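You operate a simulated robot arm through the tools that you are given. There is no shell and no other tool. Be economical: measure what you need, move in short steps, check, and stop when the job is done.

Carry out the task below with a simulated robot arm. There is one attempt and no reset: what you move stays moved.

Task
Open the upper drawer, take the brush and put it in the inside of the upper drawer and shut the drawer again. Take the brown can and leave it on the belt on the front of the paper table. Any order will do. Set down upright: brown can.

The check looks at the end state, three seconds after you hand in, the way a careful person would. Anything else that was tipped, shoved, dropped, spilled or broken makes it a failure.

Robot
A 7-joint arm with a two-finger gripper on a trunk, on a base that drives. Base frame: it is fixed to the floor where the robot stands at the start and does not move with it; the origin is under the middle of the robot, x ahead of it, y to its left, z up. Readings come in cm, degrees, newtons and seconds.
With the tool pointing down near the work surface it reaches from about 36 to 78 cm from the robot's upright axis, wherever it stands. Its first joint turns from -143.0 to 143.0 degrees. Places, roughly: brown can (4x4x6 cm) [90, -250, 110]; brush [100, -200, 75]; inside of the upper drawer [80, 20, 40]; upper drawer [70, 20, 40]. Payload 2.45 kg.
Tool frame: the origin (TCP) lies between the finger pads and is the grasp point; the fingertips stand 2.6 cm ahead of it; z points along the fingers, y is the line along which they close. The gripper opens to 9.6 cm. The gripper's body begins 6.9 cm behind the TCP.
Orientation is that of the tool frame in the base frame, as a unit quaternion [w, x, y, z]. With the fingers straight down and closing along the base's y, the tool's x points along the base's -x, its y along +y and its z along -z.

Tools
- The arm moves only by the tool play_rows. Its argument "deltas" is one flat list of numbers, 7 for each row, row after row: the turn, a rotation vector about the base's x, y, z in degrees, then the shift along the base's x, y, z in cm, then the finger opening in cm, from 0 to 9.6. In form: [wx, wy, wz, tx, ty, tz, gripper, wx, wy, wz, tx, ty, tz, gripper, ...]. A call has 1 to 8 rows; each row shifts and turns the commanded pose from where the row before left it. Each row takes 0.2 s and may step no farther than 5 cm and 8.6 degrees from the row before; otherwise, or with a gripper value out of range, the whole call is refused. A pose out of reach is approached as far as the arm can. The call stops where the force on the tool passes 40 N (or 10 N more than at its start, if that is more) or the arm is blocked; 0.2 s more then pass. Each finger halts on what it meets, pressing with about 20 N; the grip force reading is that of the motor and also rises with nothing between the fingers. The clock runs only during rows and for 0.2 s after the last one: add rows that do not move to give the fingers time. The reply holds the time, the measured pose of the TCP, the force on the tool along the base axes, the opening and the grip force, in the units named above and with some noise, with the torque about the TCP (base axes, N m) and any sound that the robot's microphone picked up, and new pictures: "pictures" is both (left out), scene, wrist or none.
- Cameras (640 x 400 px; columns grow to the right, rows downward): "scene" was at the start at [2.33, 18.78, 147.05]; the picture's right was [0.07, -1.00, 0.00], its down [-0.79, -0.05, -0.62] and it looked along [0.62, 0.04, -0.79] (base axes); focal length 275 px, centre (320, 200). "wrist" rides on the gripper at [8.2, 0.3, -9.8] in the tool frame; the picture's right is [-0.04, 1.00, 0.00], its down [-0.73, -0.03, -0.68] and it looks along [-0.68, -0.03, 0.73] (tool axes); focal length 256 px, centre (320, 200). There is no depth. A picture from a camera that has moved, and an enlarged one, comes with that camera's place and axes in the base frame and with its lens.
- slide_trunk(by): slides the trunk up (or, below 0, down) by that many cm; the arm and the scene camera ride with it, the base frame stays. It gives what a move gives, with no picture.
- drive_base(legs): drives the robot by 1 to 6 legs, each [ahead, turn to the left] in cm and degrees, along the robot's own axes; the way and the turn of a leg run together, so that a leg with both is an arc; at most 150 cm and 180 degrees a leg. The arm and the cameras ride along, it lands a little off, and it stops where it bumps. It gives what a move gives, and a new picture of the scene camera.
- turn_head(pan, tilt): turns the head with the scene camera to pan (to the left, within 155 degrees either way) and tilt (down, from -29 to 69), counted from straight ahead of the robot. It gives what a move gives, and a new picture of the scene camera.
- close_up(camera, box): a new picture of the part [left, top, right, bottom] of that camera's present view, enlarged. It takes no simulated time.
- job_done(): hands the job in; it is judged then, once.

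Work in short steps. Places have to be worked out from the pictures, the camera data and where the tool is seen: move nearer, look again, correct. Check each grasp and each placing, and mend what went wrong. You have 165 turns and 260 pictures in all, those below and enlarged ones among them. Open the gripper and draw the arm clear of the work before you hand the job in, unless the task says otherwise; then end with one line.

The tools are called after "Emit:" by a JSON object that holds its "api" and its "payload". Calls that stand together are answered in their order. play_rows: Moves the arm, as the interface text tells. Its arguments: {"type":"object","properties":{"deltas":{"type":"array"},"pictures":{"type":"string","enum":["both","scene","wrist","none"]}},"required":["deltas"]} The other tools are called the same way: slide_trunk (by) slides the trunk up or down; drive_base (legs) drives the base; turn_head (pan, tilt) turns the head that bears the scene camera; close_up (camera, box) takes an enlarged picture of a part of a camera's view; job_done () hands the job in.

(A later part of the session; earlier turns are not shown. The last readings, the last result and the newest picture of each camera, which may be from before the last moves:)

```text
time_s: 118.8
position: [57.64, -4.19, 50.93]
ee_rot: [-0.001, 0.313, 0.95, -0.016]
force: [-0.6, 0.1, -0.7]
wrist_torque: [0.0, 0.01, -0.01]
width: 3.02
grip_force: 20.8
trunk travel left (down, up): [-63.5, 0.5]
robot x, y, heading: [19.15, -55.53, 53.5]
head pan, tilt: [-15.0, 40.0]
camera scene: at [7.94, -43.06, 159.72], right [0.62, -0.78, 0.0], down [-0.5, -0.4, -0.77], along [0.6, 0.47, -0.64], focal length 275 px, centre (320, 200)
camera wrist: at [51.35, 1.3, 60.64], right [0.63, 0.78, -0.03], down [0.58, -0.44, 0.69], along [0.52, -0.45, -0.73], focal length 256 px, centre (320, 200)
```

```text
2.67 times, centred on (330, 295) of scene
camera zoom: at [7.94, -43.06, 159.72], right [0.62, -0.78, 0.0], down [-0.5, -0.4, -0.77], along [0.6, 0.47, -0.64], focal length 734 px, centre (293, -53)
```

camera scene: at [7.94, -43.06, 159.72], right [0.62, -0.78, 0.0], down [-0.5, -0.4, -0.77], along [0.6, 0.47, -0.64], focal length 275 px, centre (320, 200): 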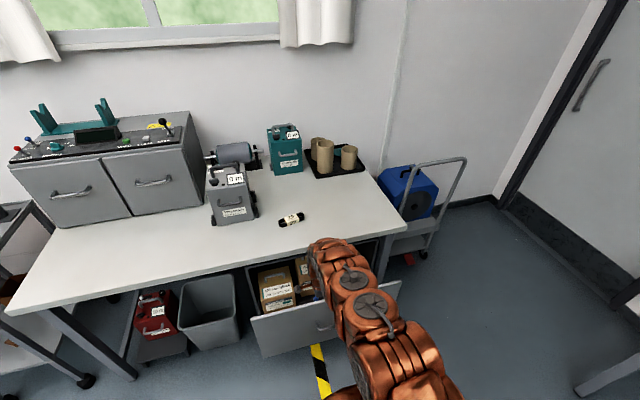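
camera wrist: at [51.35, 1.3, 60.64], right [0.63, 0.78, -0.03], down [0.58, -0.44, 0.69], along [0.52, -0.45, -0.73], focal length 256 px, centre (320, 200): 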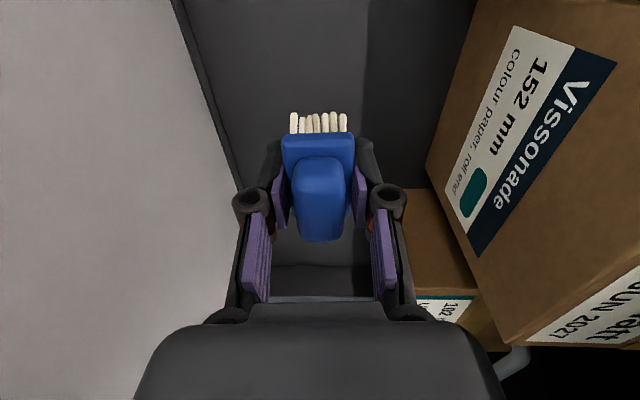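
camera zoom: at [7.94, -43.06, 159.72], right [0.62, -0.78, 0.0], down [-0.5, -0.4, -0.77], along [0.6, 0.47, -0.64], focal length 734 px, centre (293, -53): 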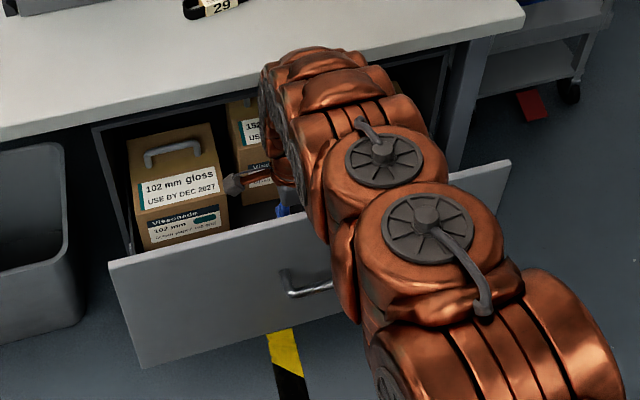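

The 152 mm box was pushed back about 3–4 cm; it is upright, and I'll pull it back by its handle later. First I use the hand to push the drawer's front panel outward again to about 27 cm.

Emit:
{"api": "play_rows", "payload": {"deltas": [0, 0, 0, -1.2, -1.6, 0, 1, 0, 0, 0, -1.2, -1.6, 0, 1, 0, 0, 0, -1.2, -1.6, 0, 1, 0, 0, 0, -1.2, -1.6, 0, 1], "pictures": "both"}}

```text
time_s: 119.8
position: [52.83, -10.58, 50.89]
ee_rot: [-0.001, 0.313, 0.95, -0.016]
force: [-0.5, -0.2, -1.0]
wrist_torque: [-0.02, 0.0, 0.01]
width: 3.0
grip_force: 20.0
trunk travel left (down, up): [-63.5, 0.5]
robot x, y, heading: [18.84, -55.24, 53.4]
head pan, tilt: [-15.0, 40.0]
camera scene: at [7.94, -43.07, 159.72], right [0.62, -0.78, 0.0], down [-0.5, -0.4, -0.77], along [0.6, 0.47, -0.64], focal length 275 px, centre (320, 200)
camera wrist: at [46.57, -5.09, 60.58], right [0.63, 0.78, -0.03], down [0.58, -0.44, 0.69], along [0.52, -0.45, -0.73], focal length 256 px, centre (320, 200)
```

scene: 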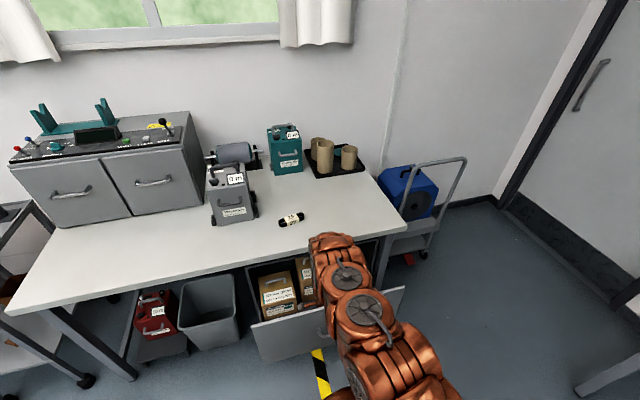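
wrist: 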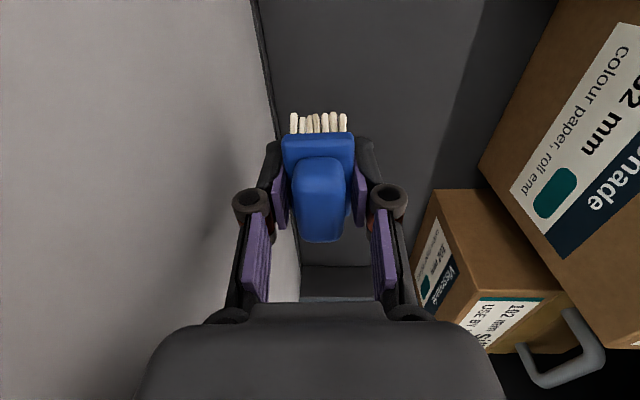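

The hand is now about to touch the panel's inner face. I push it outward 5 cm more.

Emit:
{"api": "play_rows", "payload": {"deltas": [0, 0, 0, -0.8, -1.0, 0, 1, 0, 0, 0, -0.8, -1.1, 0, 1, 0, 0, 0, -0.8, -1.1, 0, 1, 0, 0, 0, -0.6, -0.8, 0, 1], "pictures": "both"}}

```text
time_s: 120.8
position: [49.7, -14.67, 50.91]
ee_rot: [-0.001, 0.313, 0.95, -0.015]
force: [0.2, -0.1, -0.8]
wrist_torque: [0.02, 0.0, 0.0]
width: 2.98
grip_force: 19.4
trunk travel left (down, up): [-63.5, 0.5]
robot x, y, heading: [19.11, -55.23, 53.3]
head pan, tilt: [-15.0, 40.0]
camera scene: at [7.93, -43.08, 159.72], right [0.62, -0.78, 0.0], down [-0.5, -0.4, -0.77], along [0.6, 0.47, -0.64], focal length 275 px, centre (320, 200)
camera wrist: at [43.45, -9.12, 60.64], right [0.63, 0.78, -0.03], down [0.58, -0.44, 0.69], along [0.52, -0.45, -0.73], focal length 256 px, centre (320, 200)
```

scene: 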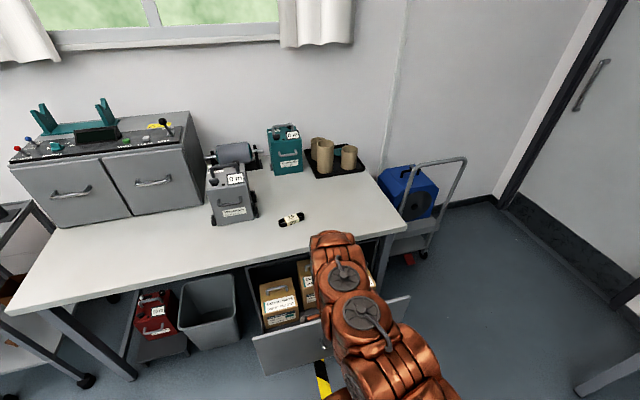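
wrist: 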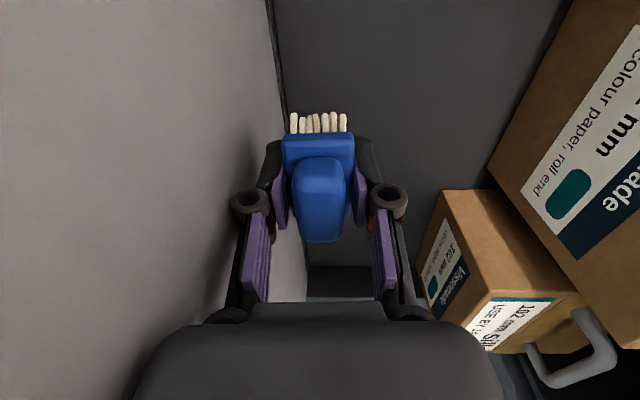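

The drawer is open again. I move to the pocket centre and lower to z≈44.

Emit:
{"api": "play_rows", "payload": {"deltas": [0, 0, 0, 1.2, 1.6, 0, 1, 0, 0, 0, 1.2, 1.6, 0, 1, 0, 0, 0, 0, 0, -2.5, 1, 0, 0, 0, 0, 0, -2.5, 1, 0, 0, 0, 0, 0, -2, 1], "pictures": "both"}}

```text
time_s: 122.0
position: [52.11, -11.5, 43.9]
ee_rot: [-0.002, 0.313, 0.95, -0.018]
force: [0.1, -0.2, 0.3]
wrist_torque: [0.0, -0.01, -0.01]
width: 3.0
grip_force: 19.8
trunk travel left (down, up): [-63.5, 0.5]
robot x, y, heading: [19.06, -55.3, 53.2]
head pan, tilt: [-15.0, 40.0]
camera scene: at [7.91, -43.09, 159.72], right [0.62, -0.78, 0.0], down [-0.5, -0.4, -0.77], along [0.6, 0.47, -0.64], focal length 275 px, centre (320, 200)
camera wrist: at [45.86, -5.99, 53.63], right [0.63, 0.78, -0.03], down [0.58, -0.44, 0.69], along [0.52, -0.45, -0.73], focal length 256 px, centre (320, 200)
```

scene: 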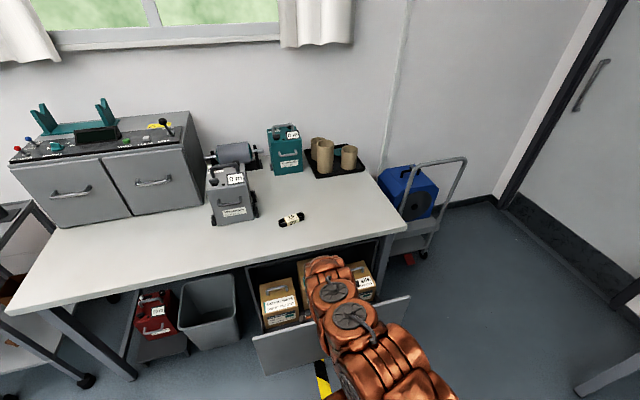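
wrist: 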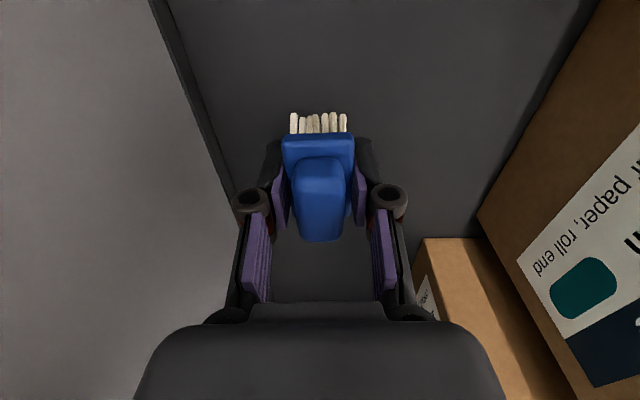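

Brush is nearing the floor. I continue down in small steps and watch the force.

Emit:
{"api": "play_rows", "payload": {"deltas": [0, 0, 0, 0, 0, -0.8, 1, 0, 0, 0, 0, 0, -0.8, 1], "pictures": "none"}}

Emit:
{"api": "play_rows", "payload": {"deltas": [0, 0, 0, 0, 0, -0.6, 1, 0, 0, 0, 0, 0, 0, 1], "pictures": "wrist"}}

```text
time_s: 122.6
position: [52.12, -11.36, 43.18]
ee_rot: [0.0, 0.313, 0.95, -0.016]
force: [0.5, -0.3, -1.3]
wrist_torque: [-0.01, -0.01, 0.06]
width: 2.98
grip_force: 20.1
out of reach, approached as far as the arm can: row 2
trunk travel left (down, up): [-63.5, 0.5]
robot x, y, heading: [19.19, -55.43, 53.3]
head pan, tilt: [-15.0, 40.0]
```

```text
time_s: 123.2
position: [52.2, -11.42, 43.23]
ee_rot: [-0.001, 0.314, 0.949, -0.015]
force: [0.9, 0.7, 0.0]
wrist_torque: [0.0, -0.03, 0.04]
width: 2.99
grip_force: 19.9
out of reach, approached as far as the arm can: row 1
trunk travel left (down, up): [-63.5, 0.5]
robot x, y, heading: [18.77, -55.39, 53.2]
head pan, tilt: [-15.0, 40.0]
camera wrist: at [45.92, -5.95, 52.9], right [0.63, 0.78, -0.03], down [0.58, -0.44, 0.69], along [0.52, -0.45, -0.73], focal length 256 px, centre (320, 200)
```

wrist: 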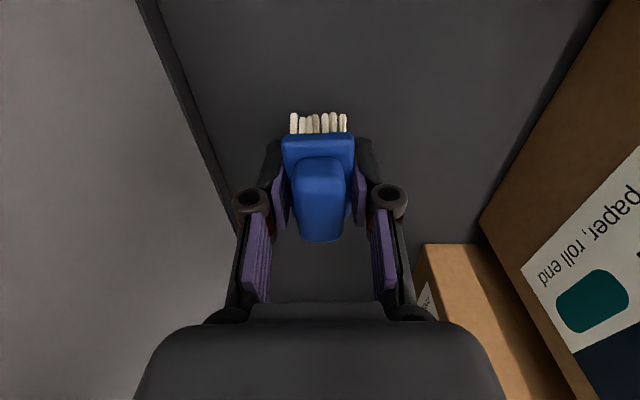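

The arm is at full stretch, so I use the trunk for the last centimetres, in small steps.

Emit:
{"api": "slide_trunk", "payload": {"by": -1.5}}

Emit:
{"api": "slide_trunk", "payload": {"by": -0.8}}

Emit:
{"api": "play_rows", "payload": {"deltas": [0, 0, 0, 0, 0, 0, 1], "pictures": "wrist"}}

```text
time_s: 123.8
position: [52.12, -11.31, 41.67]
ee_rot: [0.0, 0.314, 0.949, -0.015]
force: [0.5, 1.3, -1.1]
wrist_torque: [-0.01, -0.03, 0.02]
width: 3.0
grip_force: 20.5
trunk travel left (down, up): [-62.0, 2.0]
robot x, y, heading: [19.4, -55.28, 53.2]
head pan, tilt: [-15.0, 40.0]
```

```text
time_s: 124.4
position: [52.22, -11.4, 40.8]
ee_rot: [-0.001, 0.313, 0.95, -0.015]
force: [-0.3, 0.2, 0.4]
wrist_torque: [0.01, 0.03, -0.02]
width: 3.02
grip_force: 19.8
trunk travel left (down, up): [-61.2, 2.8]
robot x, y, heading: [19.03, -55.6, 53.2]
head pan, tilt: [-15.0, 40.0]
```

```text
time_s: 124.8
position: [52.08, -11.37, 40.97]
ee_rot: [0.0, 0.313, 0.95, -0.016]
force: [-0.5, -0.8, -0.1]
wrist_torque: [0.01, 0.0, 0.02]
width: 3.0
grip_force: 20.0
trunk travel left (down, up): [-61.2, 2.8]
robot x, y, heading: [18.79, -55.32, 53.4]
head pan, tilt: [-15.0, 40.0]
camera wrist: at [45.92, -5.94, 50.6], right [0.63, 0.78, -0.03], down [0.58, -0.44, 0.69], along [0.52, -0.45, -0.73], focal length 256 px, centre (320, 200)
```

wrist: 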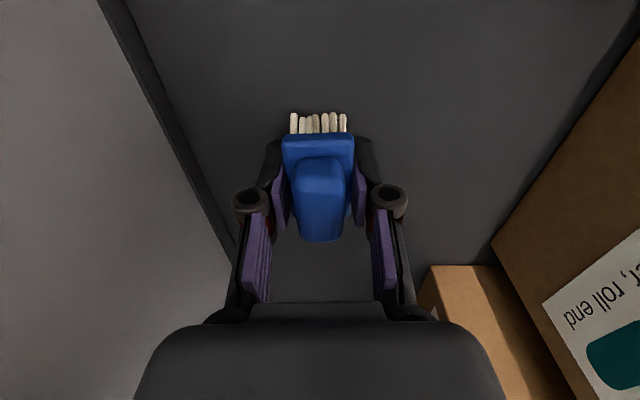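

No contact yet. A couple more small trunk steps.

Emit:
{"api": "slide_trunk", "payload": {"by": -0.7}}

Emit:
{"api": "slide_trunk", "payload": {"by": -0.6}}

```text
time_s: 125.3
position: [52.49, -10.87, 40.68]
ee_rot: [0.001, 0.313, 0.95, -0.01]
force: [1.7, 1.0, 16.2]
wrist_torque: [0.22, -0.25, -0.01]
width: 3.01
grip_force: 20.5
trunk travel left (down, up): [-60.7, 3.3]
robot x, y, heading: [19.17, -55.15, 53.5]
head pan, tilt: [-15.0, 40.0]
stopped: the force on the tool passed its limit at 47 N (the readings are from after the stop); the commanded pose is now the measured one
```

```text
time_s: 125.6
position: [52.68, -10.61, 40.54]
ee_rot: [0.001, 0.314, 0.95, -0.008]
force: [1.8, 0.7, 16.2]
wrist_torque: [0.27, -0.25, 0.0]
width: 3.01
grip_force: 20.2
trunk travel left (down, up): [-60.5, 3.5]
robot x, y, heading: [18.82, -55.55, 53.3]
head pan, tilt: [-15.0, 40.0]
stopped: the force on the tool passed its limit at 50 N (the readings are from after the stop); the commanded pose is now the measured one
```

Contact with the floor at z≈40.6. I ease up a touch and open the fingers.

Emit:
{"api": "slide_trunk", "payload": {"by": 0.3}}

Emit:
{"api": "play_rows", "payload": {"deltas": [0, 0, 0, 0, 0, 0, 3.5, 0, 0, 0, 0, 0, 0, 4.5, 0, 0, 0, 0, 0, 0, 5.5, 0, 0, 0, 0, 0, 0, 5.5], "pictures": "wrist"}}

```text
time_s: 126.1
position: [52.49, -10.88, 40.87]
ee_rot: [0.0, 0.312, 0.95, -0.012]
force: [0.3, -1.0, 0.6]
wrist_torque: [-0.05, 0.0, -0.04]
width: 3.02
grip_force: 19.8
trunk travel left (down, up): [-60.8, 3.2]
robot x, y, heading: [18.97, -55.85, 53.3]
head pan, tilt: [-15.0, 40.0]
```

```text
time_s: 127.1
position: [52.59, -10.84, 40.83]
ee_rot: [0.0, 0.313, 0.95, -0.009]
force: [-0.2, 0.0, 1.1]
wrist_torque: [-0.01, 0.02, -0.03]
width: 5.48
grip_force: 0.0
trunk travel left (down, up): [-60.8, 3.2]
robot x, y, heading: [18.82, -55.15, 53.3]
head pan, tilt: [-15.0, 40.0]
camera wrist: at [46.23, -5.52, 50.58], right [0.63, 0.78, -0.02], down [0.58, -0.45, 0.69], along [0.53, -0.44, -0.73], focal length 256 px, centre (320, 200)
```

wrist: 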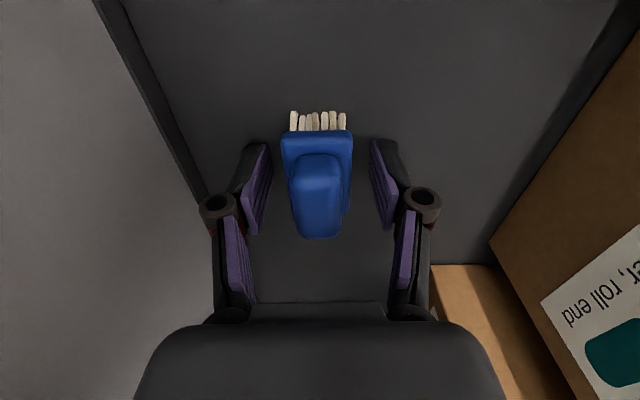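

The brush stands on the drawer floor. I lift straight up.

Emit:
{"api": "play_rows", "payload": {"deltas": [0, 0, 0, 0, 0, 3, 5.5, 0, 0, 0, 0, 0, 5, 5.5, 0, 0, 0, 0, 0, 5, 5.5, 0, 0, 0, 0, 0, 5, 5.5, 0, 0, 0, 0, 0, 5, 5.5, 0, 0, 0, 0, 0, 5, 5.5, 0, 0, 0, 0, 0, 5, 5.5, 0, 0, 0, 0, 0, 5, 5.5], "pictures": "both"}}

```text
time_s: 128.9
position: [52.47, -10.97, 78.92]
ee_rot: [0.0, 0.312, 0.95, -0.011]
force: [0.4, 0.1, 0.0]
wrist_torque: [-0.02, 0.04, 0.02]
width: 5.5
grip_force: 0.0
trunk travel left (down, up): [-60.8, 3.2]
robot x, y, heading: [18.63, -55.11, 53.3]
head pan, tilt: [-15.0, 40.0]
camera scene: at [7.91, -43.07, 157.03], right [0.62, -0.78, 0.0], down [-0.5, -0.4, -0.77], along [0.6, 0.47, -0.64], focal length 275 px, centre (320, 200)
camera wrist: at [46.21, -5.56, 88.73], right [0.63, 0.78, -0.02], down [0.58, -0.44, 0.69], along [0.53, -0.44, -0.73], focal length 256 px, centre (320, 200)
```

scene: 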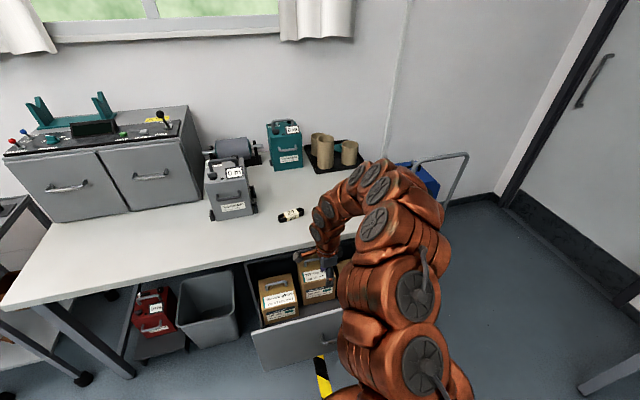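
wrist: 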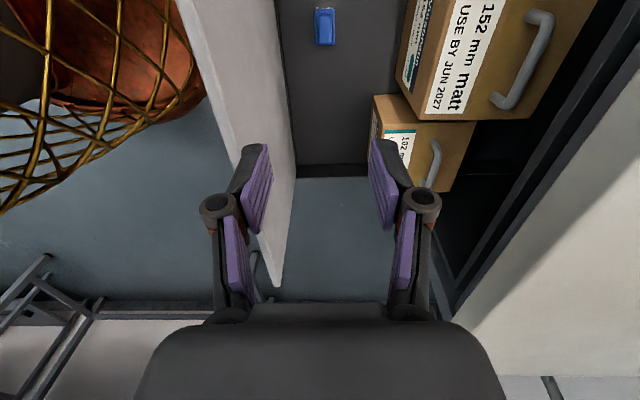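

The brush is in. To pull the 152 mm box back I need the drawer a bit further out, so I back the base 10 cm (hand above the panel).

Emit:
{"api": "drive_base", "payload": {"legs": [[-10, 0]]}}

```text
time_s: 130.1
position: [46.56, -19.07, 78.82]
ee_rot: [0.0, 0.313, 0.95, -0.01]
force: [0.7, 0.2, 0.0]
wrist_torque: [0.02, -0.01, 0.0]
width: 5.5
grip_force: 0.1
trunk travel left (down, up): [-60.8, 3.2]
robot x, y, heading: [12.94, -63.36, 53.3]
head pan, tilt: [-15.0, 40.0]
camera scene: at [1.91, -51.17, 157.04], right [0.62, -0.78, 0.0], down [-0.5, -0.4, -0.77], along [0.6, 0.47, -0.64], focal length 275 px, centre (320, 200)
```

scene: 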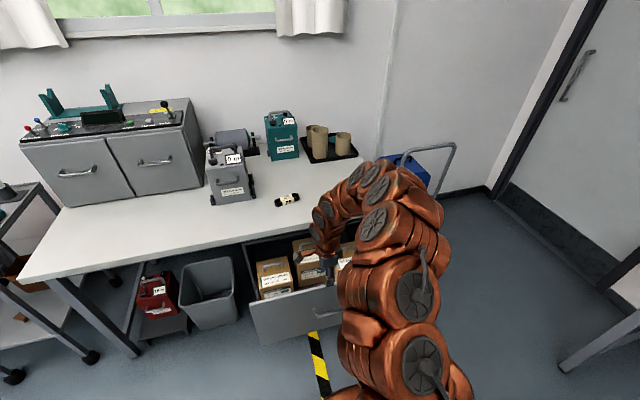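

I move over the pocket near the panel with fingers closed, lower, and push the panel out about 6 cm.

Emit:
{"api": "play_rows", "payload": {"deltas": [0, 0, 0, 2.2, 3.0, 0, 2, 0, 0, 0, 2.2, 3.0, 0, 1, 0, 0, 0, 0, 0, -5, 1, 0, 0, 0, 0, 0, -5, 1, 0, 0, 0, 0, 0, -5, 1, 0, 0, 0, 0, 0, -5, 1], "pictures": "wrist"}}

```text
time_s: 131.5
position: [50.99, -13.09, 59.06]
ee_rot: [0.0, 0.312, 0.95, -0.01]
force: [-0.5, -0.1, 0.8]
wrist_torque: [0.0, -0.02, 0.02]
width: 0.98
grip_force: 0.0
trunk travel left (down, up): [-60.8, 3.2]
robot x, y, heading: [12.52, -63.06, 53.2]
head pan, tilt: [-15.0, 40.0]
camera wrist: at [44.64, -7.73, 68.72], right [0.63, 0.78, -0.02], down [0.58, -0.45, 0.68], along [0.53, -0.44, -0.73], focal length 256 px, centre (320, 200)
```

wrist: 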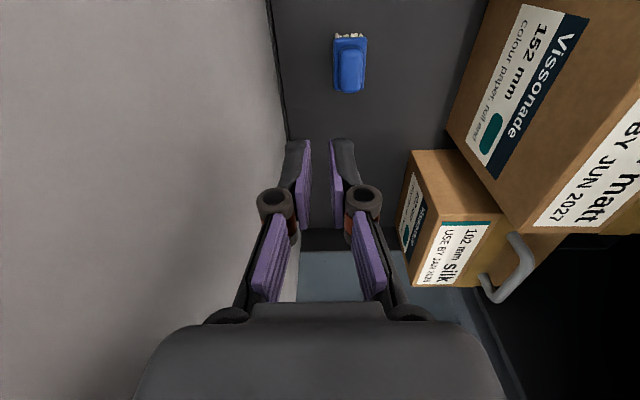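

Emit:
{"api": "play_rows", "payload": {"deltas": [0, 0, 0, -1.2, -1.6, 0, 1, 0, 0, 0, -1.2, -1.6, 0, 1, 0, 0, 0, -1.2, -1.6, 0, 1, 0, 0, 0, -1.2, -1.6, 0, 1], "pictures": "both"}}

```text
time_s: 132.5
position: [46.13, -19.56, 58.89]
ee_rot: [0.0, 0.313, 0.95, -0.01]
force: [0.4, -0.5, -0.5]
wrist_torque: [-0.01, 0.01, 0.01]
width: 1.0
grip_force: 0.1
trunk travel left (down, up): [-60.8, 3.2]
robot x, y, heading: [12.62, -63.41, 53.3]
head pan, tilt: [-15.0, 40.0]
camera scene: at [1.9, -51.16, 157.04], right [0.62, -0.78, 0.0], down [-0.5, -0.4, -0.77], along [0.6, 0.47, -0.64], focal length 275 px, centre (320, 200)
camera wrist: at [39.8, -14.08, 68.65], right [0.63, 0.78, -0.02], down [0.58, -0.45, 0.68], along [0.52, -0.44, -0.73], focal length 256 px, centre (320, 200)
```

scene: 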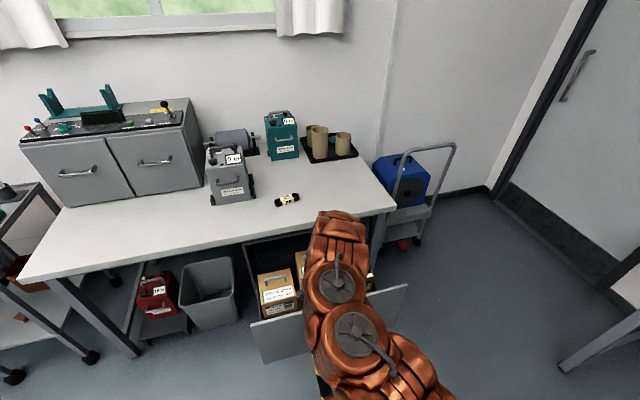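
wrist: 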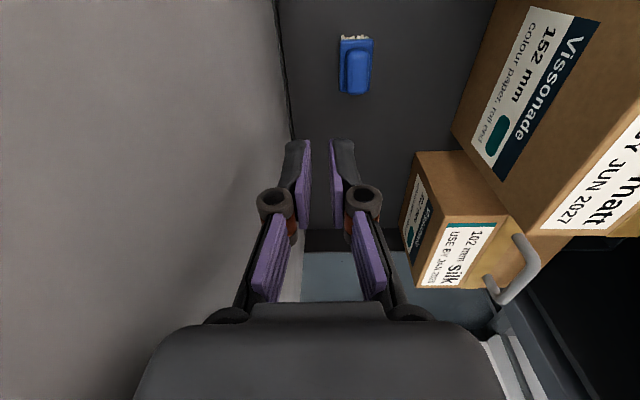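

The drawer is now about 35 cm open with the boxes clear of the table edge. I raise the hand and pitch it forward ~42° to reach the 152 mm box's handle.

Emit:
{"api": "play_rows", "payload": {"deltas": [0, 0, 0, 0.3, 0.4, 5, 1, 0, 0, 0, 0, 0, 5, 1, 0, 0, 0, 0, 0, 5, 3, 6.83, -5.07, 0, 0, 0, 4, 5, 6.83, -5.07, 0, 0, 0, 3, 5, 6.83, -5.07, 0, 0, 0, 0, 5, 6.83, -5.07, 0, 0, 0, 0, 5, 6.83, -5.07, 0, 0, 0, 0, 5], "pictures": "both"}}

```text
refused: row 1 steps farther than a row can; nothing moved
```

Emit:
{"api": "play_rows", "payload": {"deltas": [0, 0, 0, 0.3, 0.4, 4, 1, 0, 0, 0, 0, 0, 5, 1, 0, 0, 0, 0, 0, 5, 3, 6.83, -5.07, 0, 0, 0, 4, 5, 6.83, -5.07, 0, 0, 0, 3, 5, 6.83, -5.07, 0, 0, 0, 0, 5, 6.83, -5.07, 0, 0, 0, 0, 5, 6.83, -5.07, 0, 0, 0, 0, 5], "pictures": "both"}}

```text
time_s: 134.3
position: [50.24, -19.17, 83.64]
ee_rot: [0.085, 0.294, 0.917, 0.257]
force: [-0.8, 0.3, 0.8]
wrist_torque: [0.0, 0.02, 0.0]
width: 5.0
grip_force: 0.0
out of reach, approached as far as the arm can: row 7, 8
trunk travel left (down, up): [-60.8, 3.2]
robot x, y, heading: [13.16, -63.22, 53.2]
head pan, tilt: [-15.0, 40.0]
camera scene: at [1.9, -51.2, 157.04], right [0.62, -0.78, 0.0], down [-0.5, -0.4, -0.77], along [0.6, 0.47, -0.64], focal length 275 px, centre (320, 200)
camera wrist: at [40.67, -18.11, 92.04], right [0.53, 0.67, 0.52], down [0.37, -0.73, 0.57], along [0.76, -0.11, -0.64], focal length 256 px, centre (320, 200)
```

scene: 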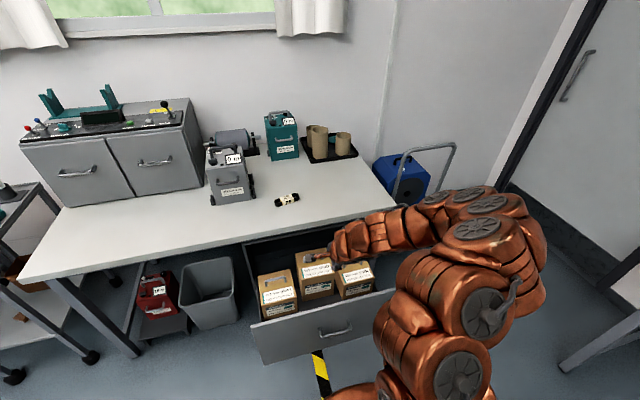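
wrist: 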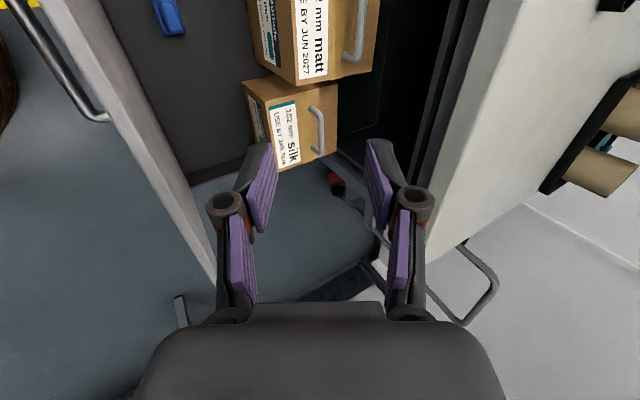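

Now the hand is pitched 31°. I zoom in to locate the 152 mm box's handle.

Emit:
{"api": "close_up", "payload": {"camera": "scene", "box": [230, 210, 430, 360]}}

```text
2.67 times, centred on (330, 285) of scene
camera zoom: at [1.9, -51.2, 157.04], right [0.62, -0.78, 0.0], down [-0.5, -0.4, -0.77], along [0.6, 0.47, -0.64], focal length 734 px, centre (293, -27)
```

zoom: 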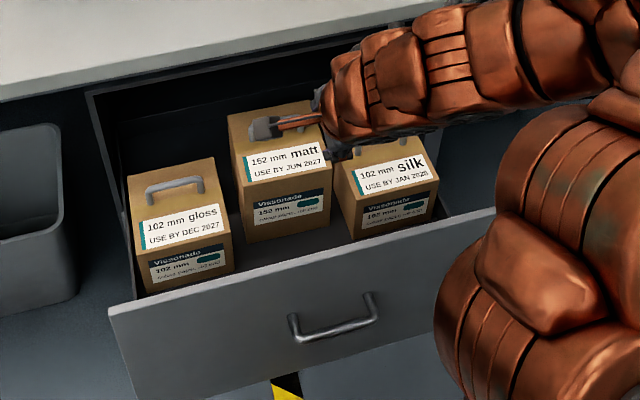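

The 152 mm box sits about 4 cm behind the aligned row; its handle should be near n≈37, z≈56. I bring the tilted hand closer for a look.

Emit:
{"api": "play_rows", "payload": {"deltas": [0, 0, 0, 1.4, 2.83, -2.2, 6, 0, 0, 0, 1.4, 2.83, -2.2, 6, 0, 0, 0, 1.4, 2.83, -2.2, 6, 0, 0, 0, 1.4, 2.83, -2.2, 6], "pictures": "both"}}

Emit:
{"api": "close_up", "payload": {"camera": "scene", "box": [230, 210, 430, 360]}}

```text
time_s: 135.3
position: [55.71, -7.7, 74.64]
ee_rot: [0.085, 0.293, 0.917, 0.257]
force: [0.9, -0.3, 1.0]
wrist_torque: [0.0, 0.04, -0.02]
width: 6.01
grip_force: 0.0
trunk travel left (down, up): [-60.8, 3.2]
robot x, y, heading: [12.77, -63.52, 53.3]
head pan, tilt: [-15.0, 40.0]
camera scene: at [1.92, -51.23, 157.04], right [0.62, -0.79, 0.0], down [-0.5, -0.4, -0.77], along [0.6, 0.47, -0.64], focal length 275 px, centre (320, 200)
camera wrist: at [46.3, -6.73, 83.17], right [0.53, 0.67, 0.52], down [0.37, -0.73, 0.57], along [0.76, -0.11, -0.64], focal length 256 px, centre (320, 200)
```

scene: 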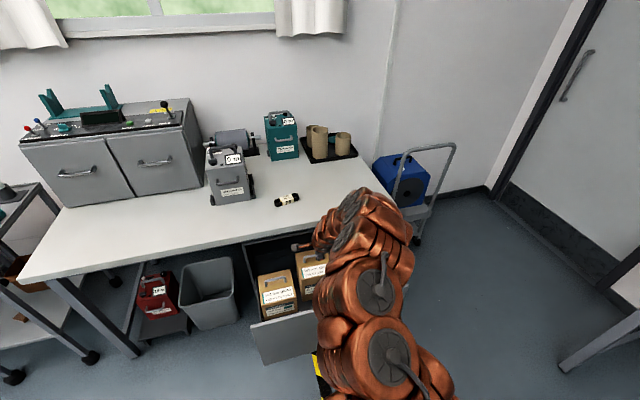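
wrist: 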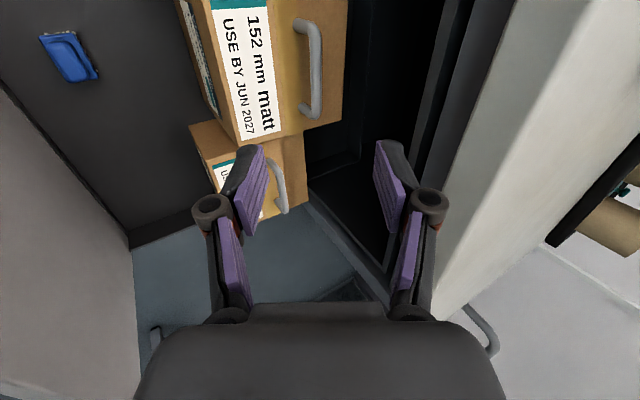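

```text
2.67 times, centred on (330, 285) of scene
camera zoom: at [1.92, -51.23, 157.04], right [0.62, -0.79, 0.0], down [-0.5, -0.4, -0.77], along [0.6, 0.47, -0.64], focal length 734 px, centre (293, -27)
```

zoom: 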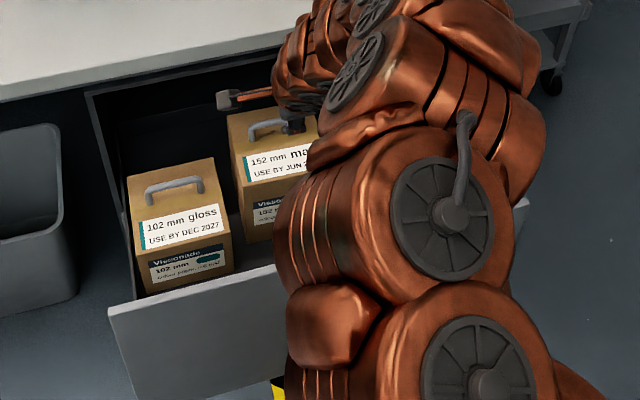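

The handle bar is at about (62.5, 0.3, 56.5), right along the tool axis, 21 cm ahead. I advance 14 cm along the axis.

Emit:
{"api": "play_rows", "payload": {"deltas": [0, 0, 0, 1.2, 1.45, -3, 6, 0, 0, 0, 1.2, 1.45, -3, 6, 0, 0, 0, 1.2, 1.45, -3, 6, 0, 0, 0, 1.1, 1.4, -3, 6], "pictures": "both"}}

```text
time_s: 136.3
position: [59.85, -1.59, 62.52]
ee_rot: [0.085, 0.291, 0.918, 0.257]
force: [-3.6, 2.8, -0.3]
wrist_torque: [-0.21, -0.27, -0.24]
width: 6.01
grip_force: 0.1
trunk travel left (down, up): [-60.8, 3.2]
robot x, y, heading: [13.02, -63.32, 53.3]
head pan, tilt: [-15.0, 40.0]
camera scene: at [1.59, -51.01, 157.0], right [0.62, -0.78, 0.0], down [-0.5, -0.4, -0.77], along [0.6, 0.48, -0.64], focal length 275 px, centre (320, 200)
camera wrist: at [50.37, -0.72, 71.05], right [0.52, 0.68, 0.52], down [0.38, -0.73, 0.57], along [0.76, -0.1, -0.64], focal length 256 px, centre (320, 200)
```

scene: 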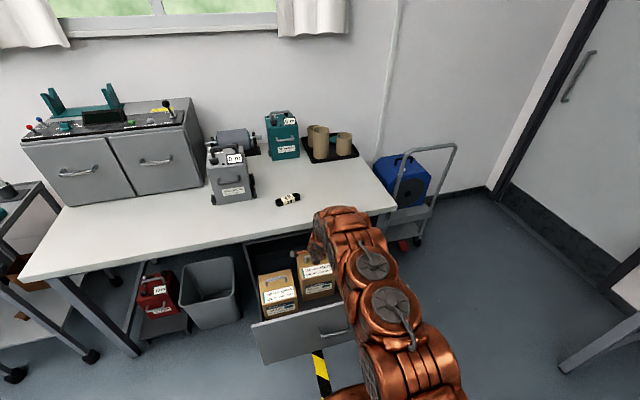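
wrist: 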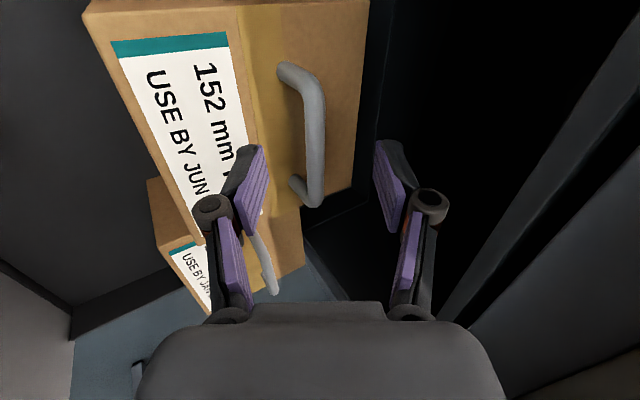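

The bar is 4.5 cm ahead, centred. There's a faint side force, so I advance 3.3 cm slowly and check.

Emit:
{"api": "play_rows", "payload": {"deltas": [0, 0, 0, 0.3, 0.5, -0.95, 6, 0, 0, 0, 0.3, 0.5, -0.95, 6, 0, 0, 0, 0.3, 0.4, -0.95, 6], "pictures": "both"}}

```text
time_s: 137.1
position: [61.36, -0.54, 59.84]
ee_rot: [0.085, 0.294, 0.917, 0.256]
force: [0.5, -0.2, 0.3]
wrist_torque: [0.02, 0.02, 0.02]
width: 6.0
grip_force: 0.2
trunk travel left (down, up): [-60.8, 3.2]
robot x, y, heading: [13.0, -63.67, 53.4]
head pan, tilt: [-15.0, 40.0]
camera scene: at [1.89, -51.18, 157.04], right [0.62, -0.78, 0.0], down [-0.5, -0.4, -0.77], along [0.6, 0.47, -0.64], focal length 275 px, centre (320, 200)
camera wrist: at [51.82, 0.43, 68.33], right [0.53, 0.67, 0.52], down [0.37, -0.73, 0.57], along [0.76, -0.11, -0.64], focal length 256 px, centre (320, 200)
```

scene: 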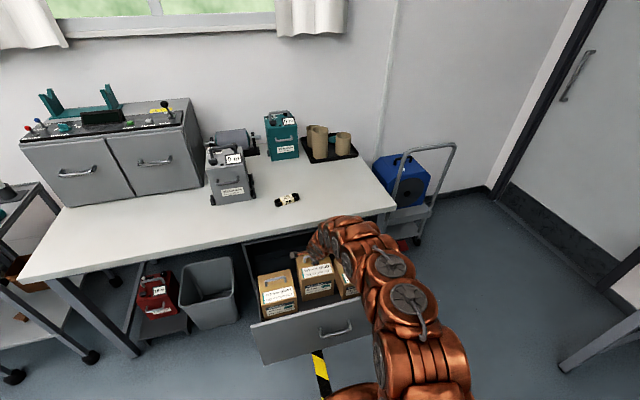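
wrist: 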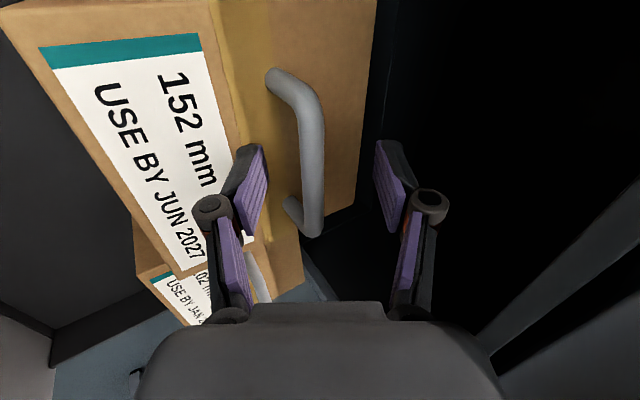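

No force now. I advance 2 cm more with a small correction and close on the bar.

Emit:
{"api": "play_rows", "payload": {"deltas": [0, 0, 0, 0.2, 0.3, -0.95, 6, 0, 0, 0, 0.2, 0.3, -0.95, 6, 0, 0, 0, 0, 0, 0, 3.5, 0, 0, 0, 0, 0, 0, 1.5, 0, 0, 0, 0, 0, 0, 0, 0, 0, 0, 0, 0, 0, 0], "pictures": "wrist"}}

```text
time_s: 138.5
position: [61.63, -0.15, 57.82]
ee_rot: [0.085, 0.296, 0.917, 0.255]
force: [0.9, 0.7, -0.1]
wrist_torque: [-0.02, 0.05, -0.5]
width: 1.32
grip_force: 20.4
trunk travel left (down, up): [-60.8, 3.2]
robot x, y, heading: [12.88, -63.45, 53.5]
head pan, tilt: [-15.0, 40.0]
camera wrist: at [52.19, 0.92, 66.31], right [0.53, 0.67, 0.52], down [0.37, -0.73, 0.57], along [0.76, -0.11, -0.64], focal length 256 px, centre (320, 200)
```

wrist: 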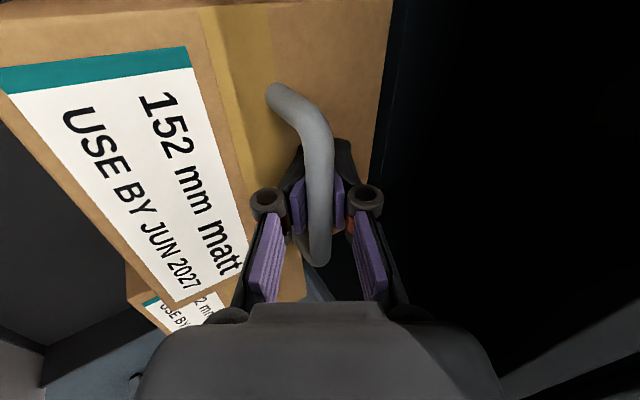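

Gripped the handle. I lift the box slightly so that dragging it doesn't move the drawer.

Emit:
{"api": "play_rows", "payload": {"deltas": [0, 0, 0, 0, 0, 0.5, 0, 0, 0, 0, 0, 0, 0.5, 0, 0, 0, 0, 0, 0, 0, 0], "pictures": "both"}}

Emit:
{"api": "close_up", "payload": {"camera": "scene", "box": [230, 210, 430, 360]}}

```text
time_s: 139.3
position: [61.58, 0.15, 58.76]
ee_rot: [0.085, 0.294, 0.917, 0.255]
force: [-0.4, 0.0, -13.3]
wrist_torque: [0.28, -0.09, -0.05]
width: 1.23
grip_force: 20.2
trunk travel left (down, up): [-60.8, 3.2]
robot x, y, heading: [13.16, -63.54, 53.2]
head pan, tilt: [-15.0, 40.0]
camera scene: at [1.95, -51.11, 157.03], right [0.62, -0.78, 0.0], down [-0.5, -0.4, -0.77], along [0.6, 0.47, -0.64], focal length 275 px, centre (320, 200)
camera wrist: at [52.2, 0.97, 67.33], right [0.53, 0.67, 0.52], down [0.37, -0.73, 0.57], along [0.76, -0.11, -0.64], focal length 256 px, centre (320, 200)
```

scene: 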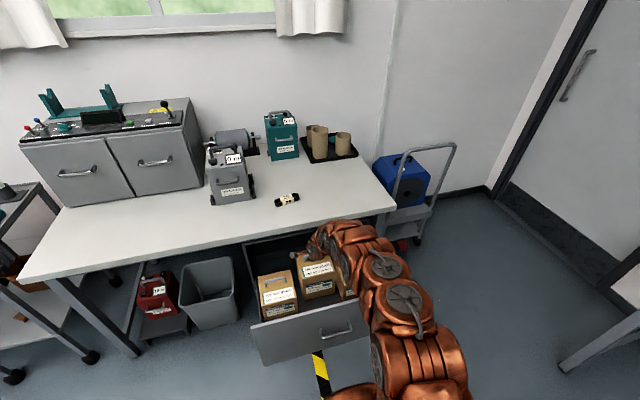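
wrist: 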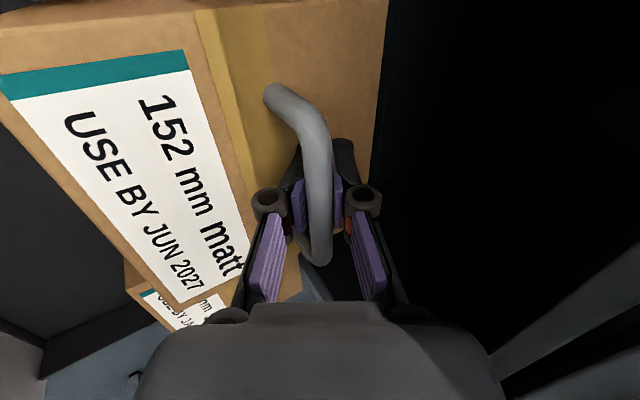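

```text
2.67 times, centred on (330, 285) of scene
camera zoom: at [1.95, -51.11, 157.03], right [0.62, -0.78, 0.0], down [-0.5, -0.4, -0.77], along [0.6, 0.47, -0.64], focal length 734 px, centre (293, -27)
```

zoom: 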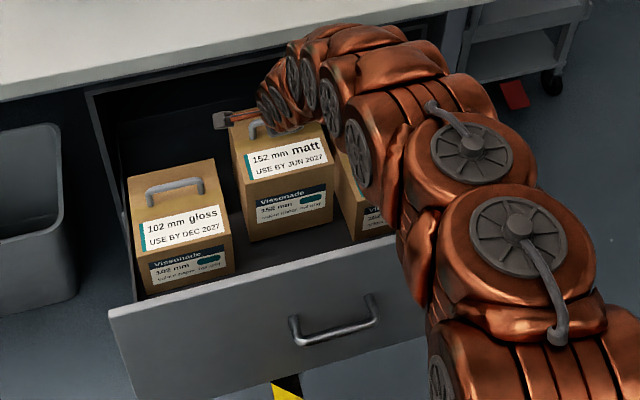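

The box is lifted (≈13 N). I bring it forward 4 cm.

Emit:
{"api": "play_rows", "payload": {"deltas": [0, 0, 0, -0.82, -1.1, 0, 0, 0, 0, 0, -0.82, -1.1, 0, 0, 0, 0, 0, -0.81, -1.1, 0, 0, 0, 0, 0, 0, 0, 0, 0], "pictures": "none"}}

Emit:
{"api": "close_up", "payload": {"camera": "scene", "box": [230, 210, 430, 360]}}

```text
time_s: 140.3
position: [59.23, -3.38, 58.91]
ee_rot: [0.085, 0.294, 0.917, 0.255]
force: [-0.6, -0.2, -13.0]
wrist_torque: [0.24, -0.13, -0.01]
width: 1.2
grip_force: 20.1
trunk travel left (down, up): [-60.8, 3.2]
robot x, y, heading: [13.19, -63.18, 53.4]
head pan, tilt: [-15.0, 40.0]
```

```text
2.67 times, centred on (330, 285) of scene
camera zoom: at [1.95, -51.11, 157.03], right [0.62, -0.78, 0.0], down [-0.5, -0.4, -0.77], along [0.6, 0.47, -0.64], focal length 734 px, centre (293, -27)
```

zoom: 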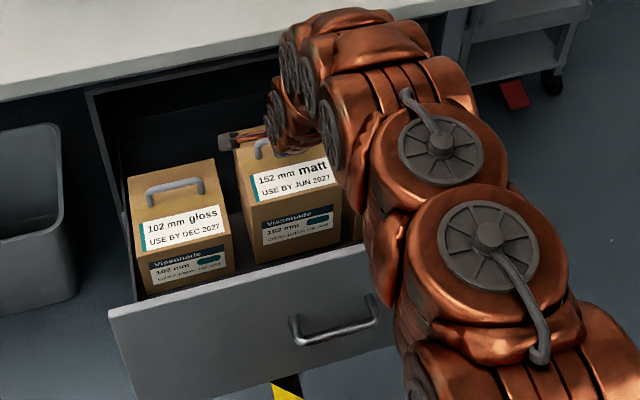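

Its front edge now lines up with the other boxes. I lower it and release.

Emit:
{"api": "play_rows", "payload": {"deltas": [0, 0, 0, 0, 0, -0.5, 0, 0, 0, 0, 0, 0, -0.45, 0, 0, 0, 0, 0, 0, 0, 0], "pictures": "none"}}

```text
time_s: 141.1
position: [59.18, -3.26, 58.05]
ee_rot: [0.085, 0.295, 0.917, 0.256]
force: [-0.5, -0.9, -7.7]
wrist_torque: [0.5, 0.32, 0.18]
width: 1.2
grip_force: 19.2
trunk travel left (down, up): [-60.8, 3.2]
robot x, y, heading: [12.89, -63.58, 53.4]
head pan, tilt: [-15.0, 40.0]
```

Emit:
{"api": "play_rows", "payload": {"deltas": [0, 0, 0, 0, 0, -0.25, 0, 0, 0, 0, 0, 0, 0, 0], "pictures": "none"}}

Emit:
{"api": "play_rows", "payload": {"deltas": [0, 0, 0, 0, 0, 0, 2, 0, 0, 0, 0, 0, 0, 4, 0, 0, 0, 0, 0, 0, 5, 0, 0, 0, 0, 0, 0, 5], "pictures": "both"}}

```text
time_s: 141.7
position: [59.36, -3.26, 57.87]
ee_rot: [0.086, 0.295, 0.916, 0.258]
force: [6.1, -2.1, 7.0]
wrist_torque: [0.24, 0.44, -0.12]
width: 1.29
grip_force: 20.2
trunk travel left (down, up): [-60.8, 3.2]
robot x, y, heading: [13.4, -63.18, 53.5]
head pan, tilt: [-15.0, 40.0]
```

```text
time_s: 142.7
position: [59.14, -3.33, 57.73]
ee_rot: [0.085, 0.295, 0.917, 0.256]
force: [-2.6, 0.7, 2.3]
wrist_torque: [0.0, 0.05, 0.03]
width: 5.54
grip_force: 0.1
trunk travel left (down, up): [-60.8, 3.2]
robot x, y, heading: [12.87, -63.19, 53.3]
head pan, tilt: [-15.0, 40.0]
camera scene: at [1.88, -51.2, 157.04], right [0.62, -0.78, 0.0], down [-0.5, -0.4, -0.77], along [0.6, 0.47, -0.64], focal length 275 px, centre (320, 200)
camera wrist: at [49.74, -2.36, 66.21], right [0.53, 0.67, 0.52], down [0.37, -0.73, 0.57], along [0.76, -0.11, -0.64], focal length 256 px, centre (320, 200)
```

scene: 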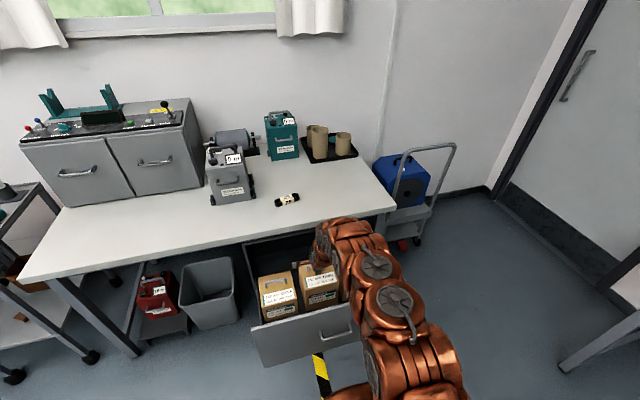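
wrist: 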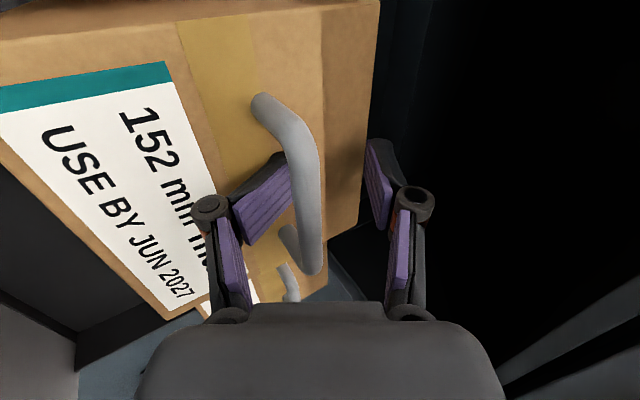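

Released. I withdraw along the tool axis.

Emit:
{"api": "play_rows", "payload": {"deltas": [0, 0, 0, -0.35, -0.45, 1.0, 5.5, 0, 0, 0, -0.6, -0.85, 1.7, 5.5, 0, 0, 0, -0.9, -1.26, 2.6, 5.5, 0, 0, 0, -1.2, -1.7, 3.4, 5.5, 0, 0, 0, -1.2, -1.7, 3.4, 5.5, 0, 0, 0, -1.2, -1.7, 3.4, 5.5], "pictures": "scene"}}

Emit:
{"api": "close_up", "payload": {"camera": "scene", "box": [230, 210, 430, 360]}}

```text
time_s: 144.1
position: [53.7, -10.92, 73.15]
ee_rot: [0.085, 0.295, 0.917, 0.255]
force: [-0.1, 1.1, -0.6]
wrist_torque: [-0.01, -0.01, 0.0]
width: 5.52
grip_force: 0.0
trunk travel left (down, up): [-60.8, 3.2]
robot x, y, heading: [12.91, -63.08, 53.3]
head pan, tilt: [-15.0, 40.0]
camera scene: at [1.92, -51.14, 157.03], right [0.62, -0.78, 0.0], down [-0.5, -0.4, -0.77], along [0.6, 0.47, -0.64], focal length 275 px, centre (320, 200)
```

scene: 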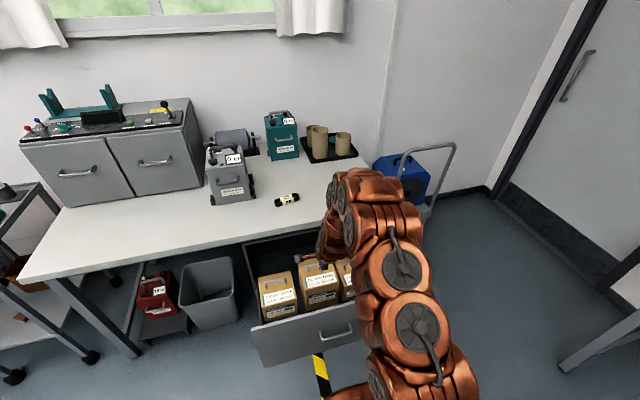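

```text
2.67 times, centred on (330, 285) of scene
camera zoom: at [1.92, -51.14, 157.03], right [0.62, -0.78, 0.0], down [-0.5, -0.4, -0.77], along [0.6, 0.47, -0.64], focal length 734 px, centre (293, -27)
```

zoom: 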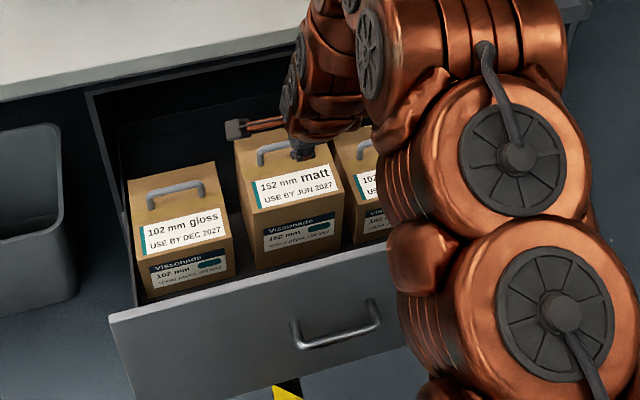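

The 152 mm box is back in line with the others. Now I raise the hand, back the base off, and will push the drawer shut from the front.

Emit:
{"api": "play_rows", "payload": {"deltas": [0, 0, 0, 0, 0, 4, 1, 0, 0, 0, 0, 0, 4, 0, 0, 0, 0, 0, 0, 4, 0, 0, 0, 0, 0, 0, 3, 0], "pictures": "wrist"}}

```text
time_s: 145.1
position: [53.82, -10.81, 88.21]
ee_rot: [0.084, 0.295, 0.917, 0.255]
force: [-0.6, -0.4, -0.2]
wrist_torque: [0.0, -0.01, -0.01]
width: 0.0
grip_force: 19.6
trunk travel left (down, up): [-60.8, 3.2]
robot x, y, heading: [12.82, -63.22, 53.4]
head pan, tilt: [-15.0, 40.0]
camera wrist: at [44.33, -9.96, 96.73], right [0.53, 0.67, 0.52], down [0.37, -0.73, 0.57], along [0.76, -0.11, -0.64], focal length 256 px, centre (320, 200)
```

wrist: 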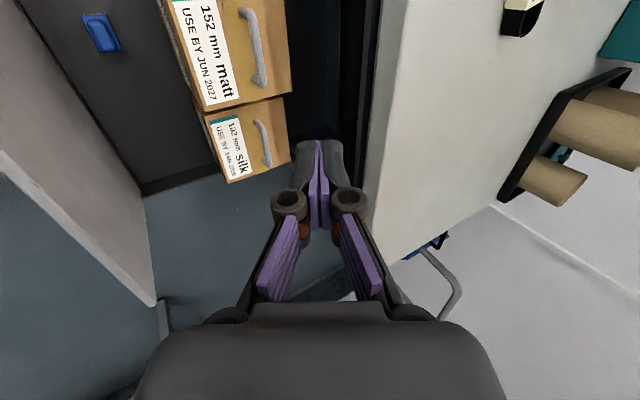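

Emit:
{"api": "drive_base", "payload": {"legs": [[-42, 0]]}}

Emit:
{"api": "play_rows", "payload": {"deltas": [6.83, -5.07, 0, 0.6, 0.8, 0, 0, 6.83, -5.07, 0, 0.6, 0.8, 0, 0, 6.83, -5.07, 0, 0.6, 0.8, 0, 0, 6.83, -5.07, 0, 0.6, 0.8, 0, 0, 6.83, -5.07, 0, 0, 0, 0, 0, 4.0, -3.0, 0, 0, 0, 0, 0], "pictures": "both"}}

```text
time_s: 147.7
position: [28.55, -44.67, 88.07]
ee_rot: [0.085, 0.294, 0.917, 0.256]
force: [-0.2, 0.5, -1.1]
wrist_torque: [0.01, 0.0, -0.01]
width: 0.0
grip_force: 20.4
trunk travel left (down, up): [-60.8, 3.2]
robot x, y, heading: [-12.23, -97.39, 53.3]
head pan, tilt: [-15.0, 40.0]
camera scene: at [-23.34, -85.05, 157.04], right [0.62, -0.78, 0.0], down [-0.5, -0.4, -0.77], along [0.6, 0.48, -0.64], focal length 275 px, centre (320, 200)
```

scene: 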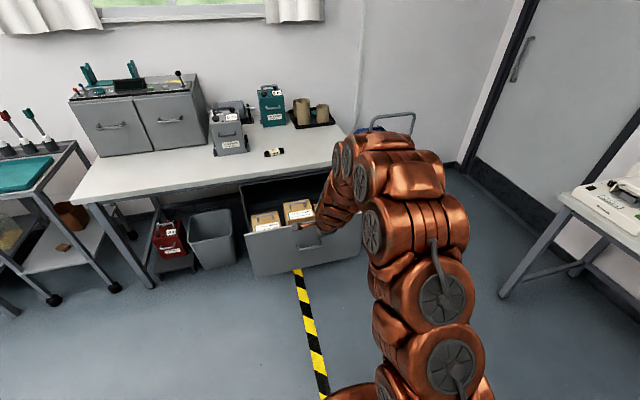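

```text
time_s: 149.1
position: [30.92, -41.53, 88.06]
ee_rot: [0.203, 0.236, 0.735, 0.602]
force: [0.0, 0.6, 0.3]
wrist_torque: [0.02, -0.01, 0.02]
width: 0.0
grip_force: 20.1
trunk travel left (down, up): [-60.8, 3.2]
robot x, y, heading: [-12.33, -97.17, 53.4]
head pan, tilt: [-15.0, 40.0]
camera scene: at [-23.34, -85.07, 157.04], right [0.62, -0.78, 0.0], down [-0.5, -0.4, -0.77], along [0.6, 0.48, -0.64], focal length 275 px, centre (320, 200)
camera wrist: at [18.69, -44.34, 90.26], right [0.13, 0.14, 0.98], down [0.19, -0.97, 0.11], along [0.97, 0.18, -0.16], focal length 256 px, centre (320, 200)
```

scene: 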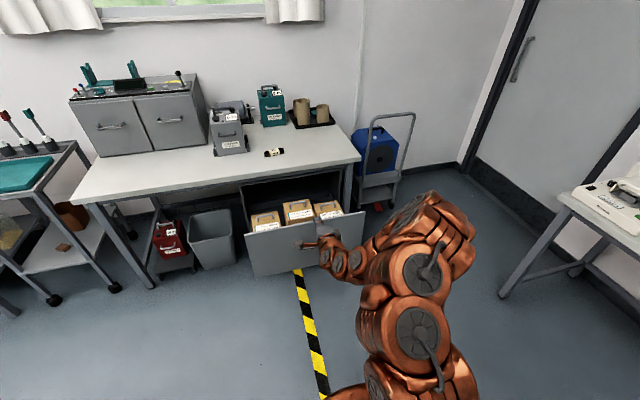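
wrist: 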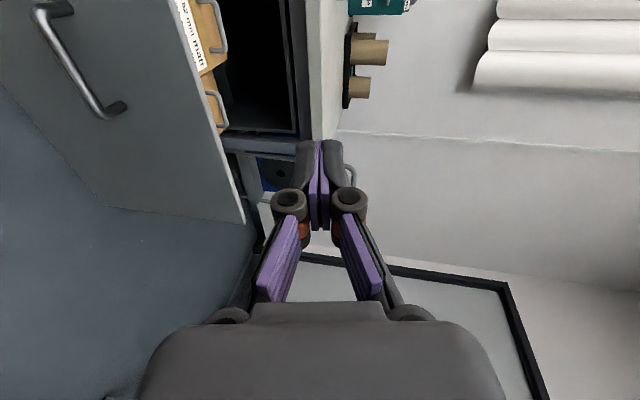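

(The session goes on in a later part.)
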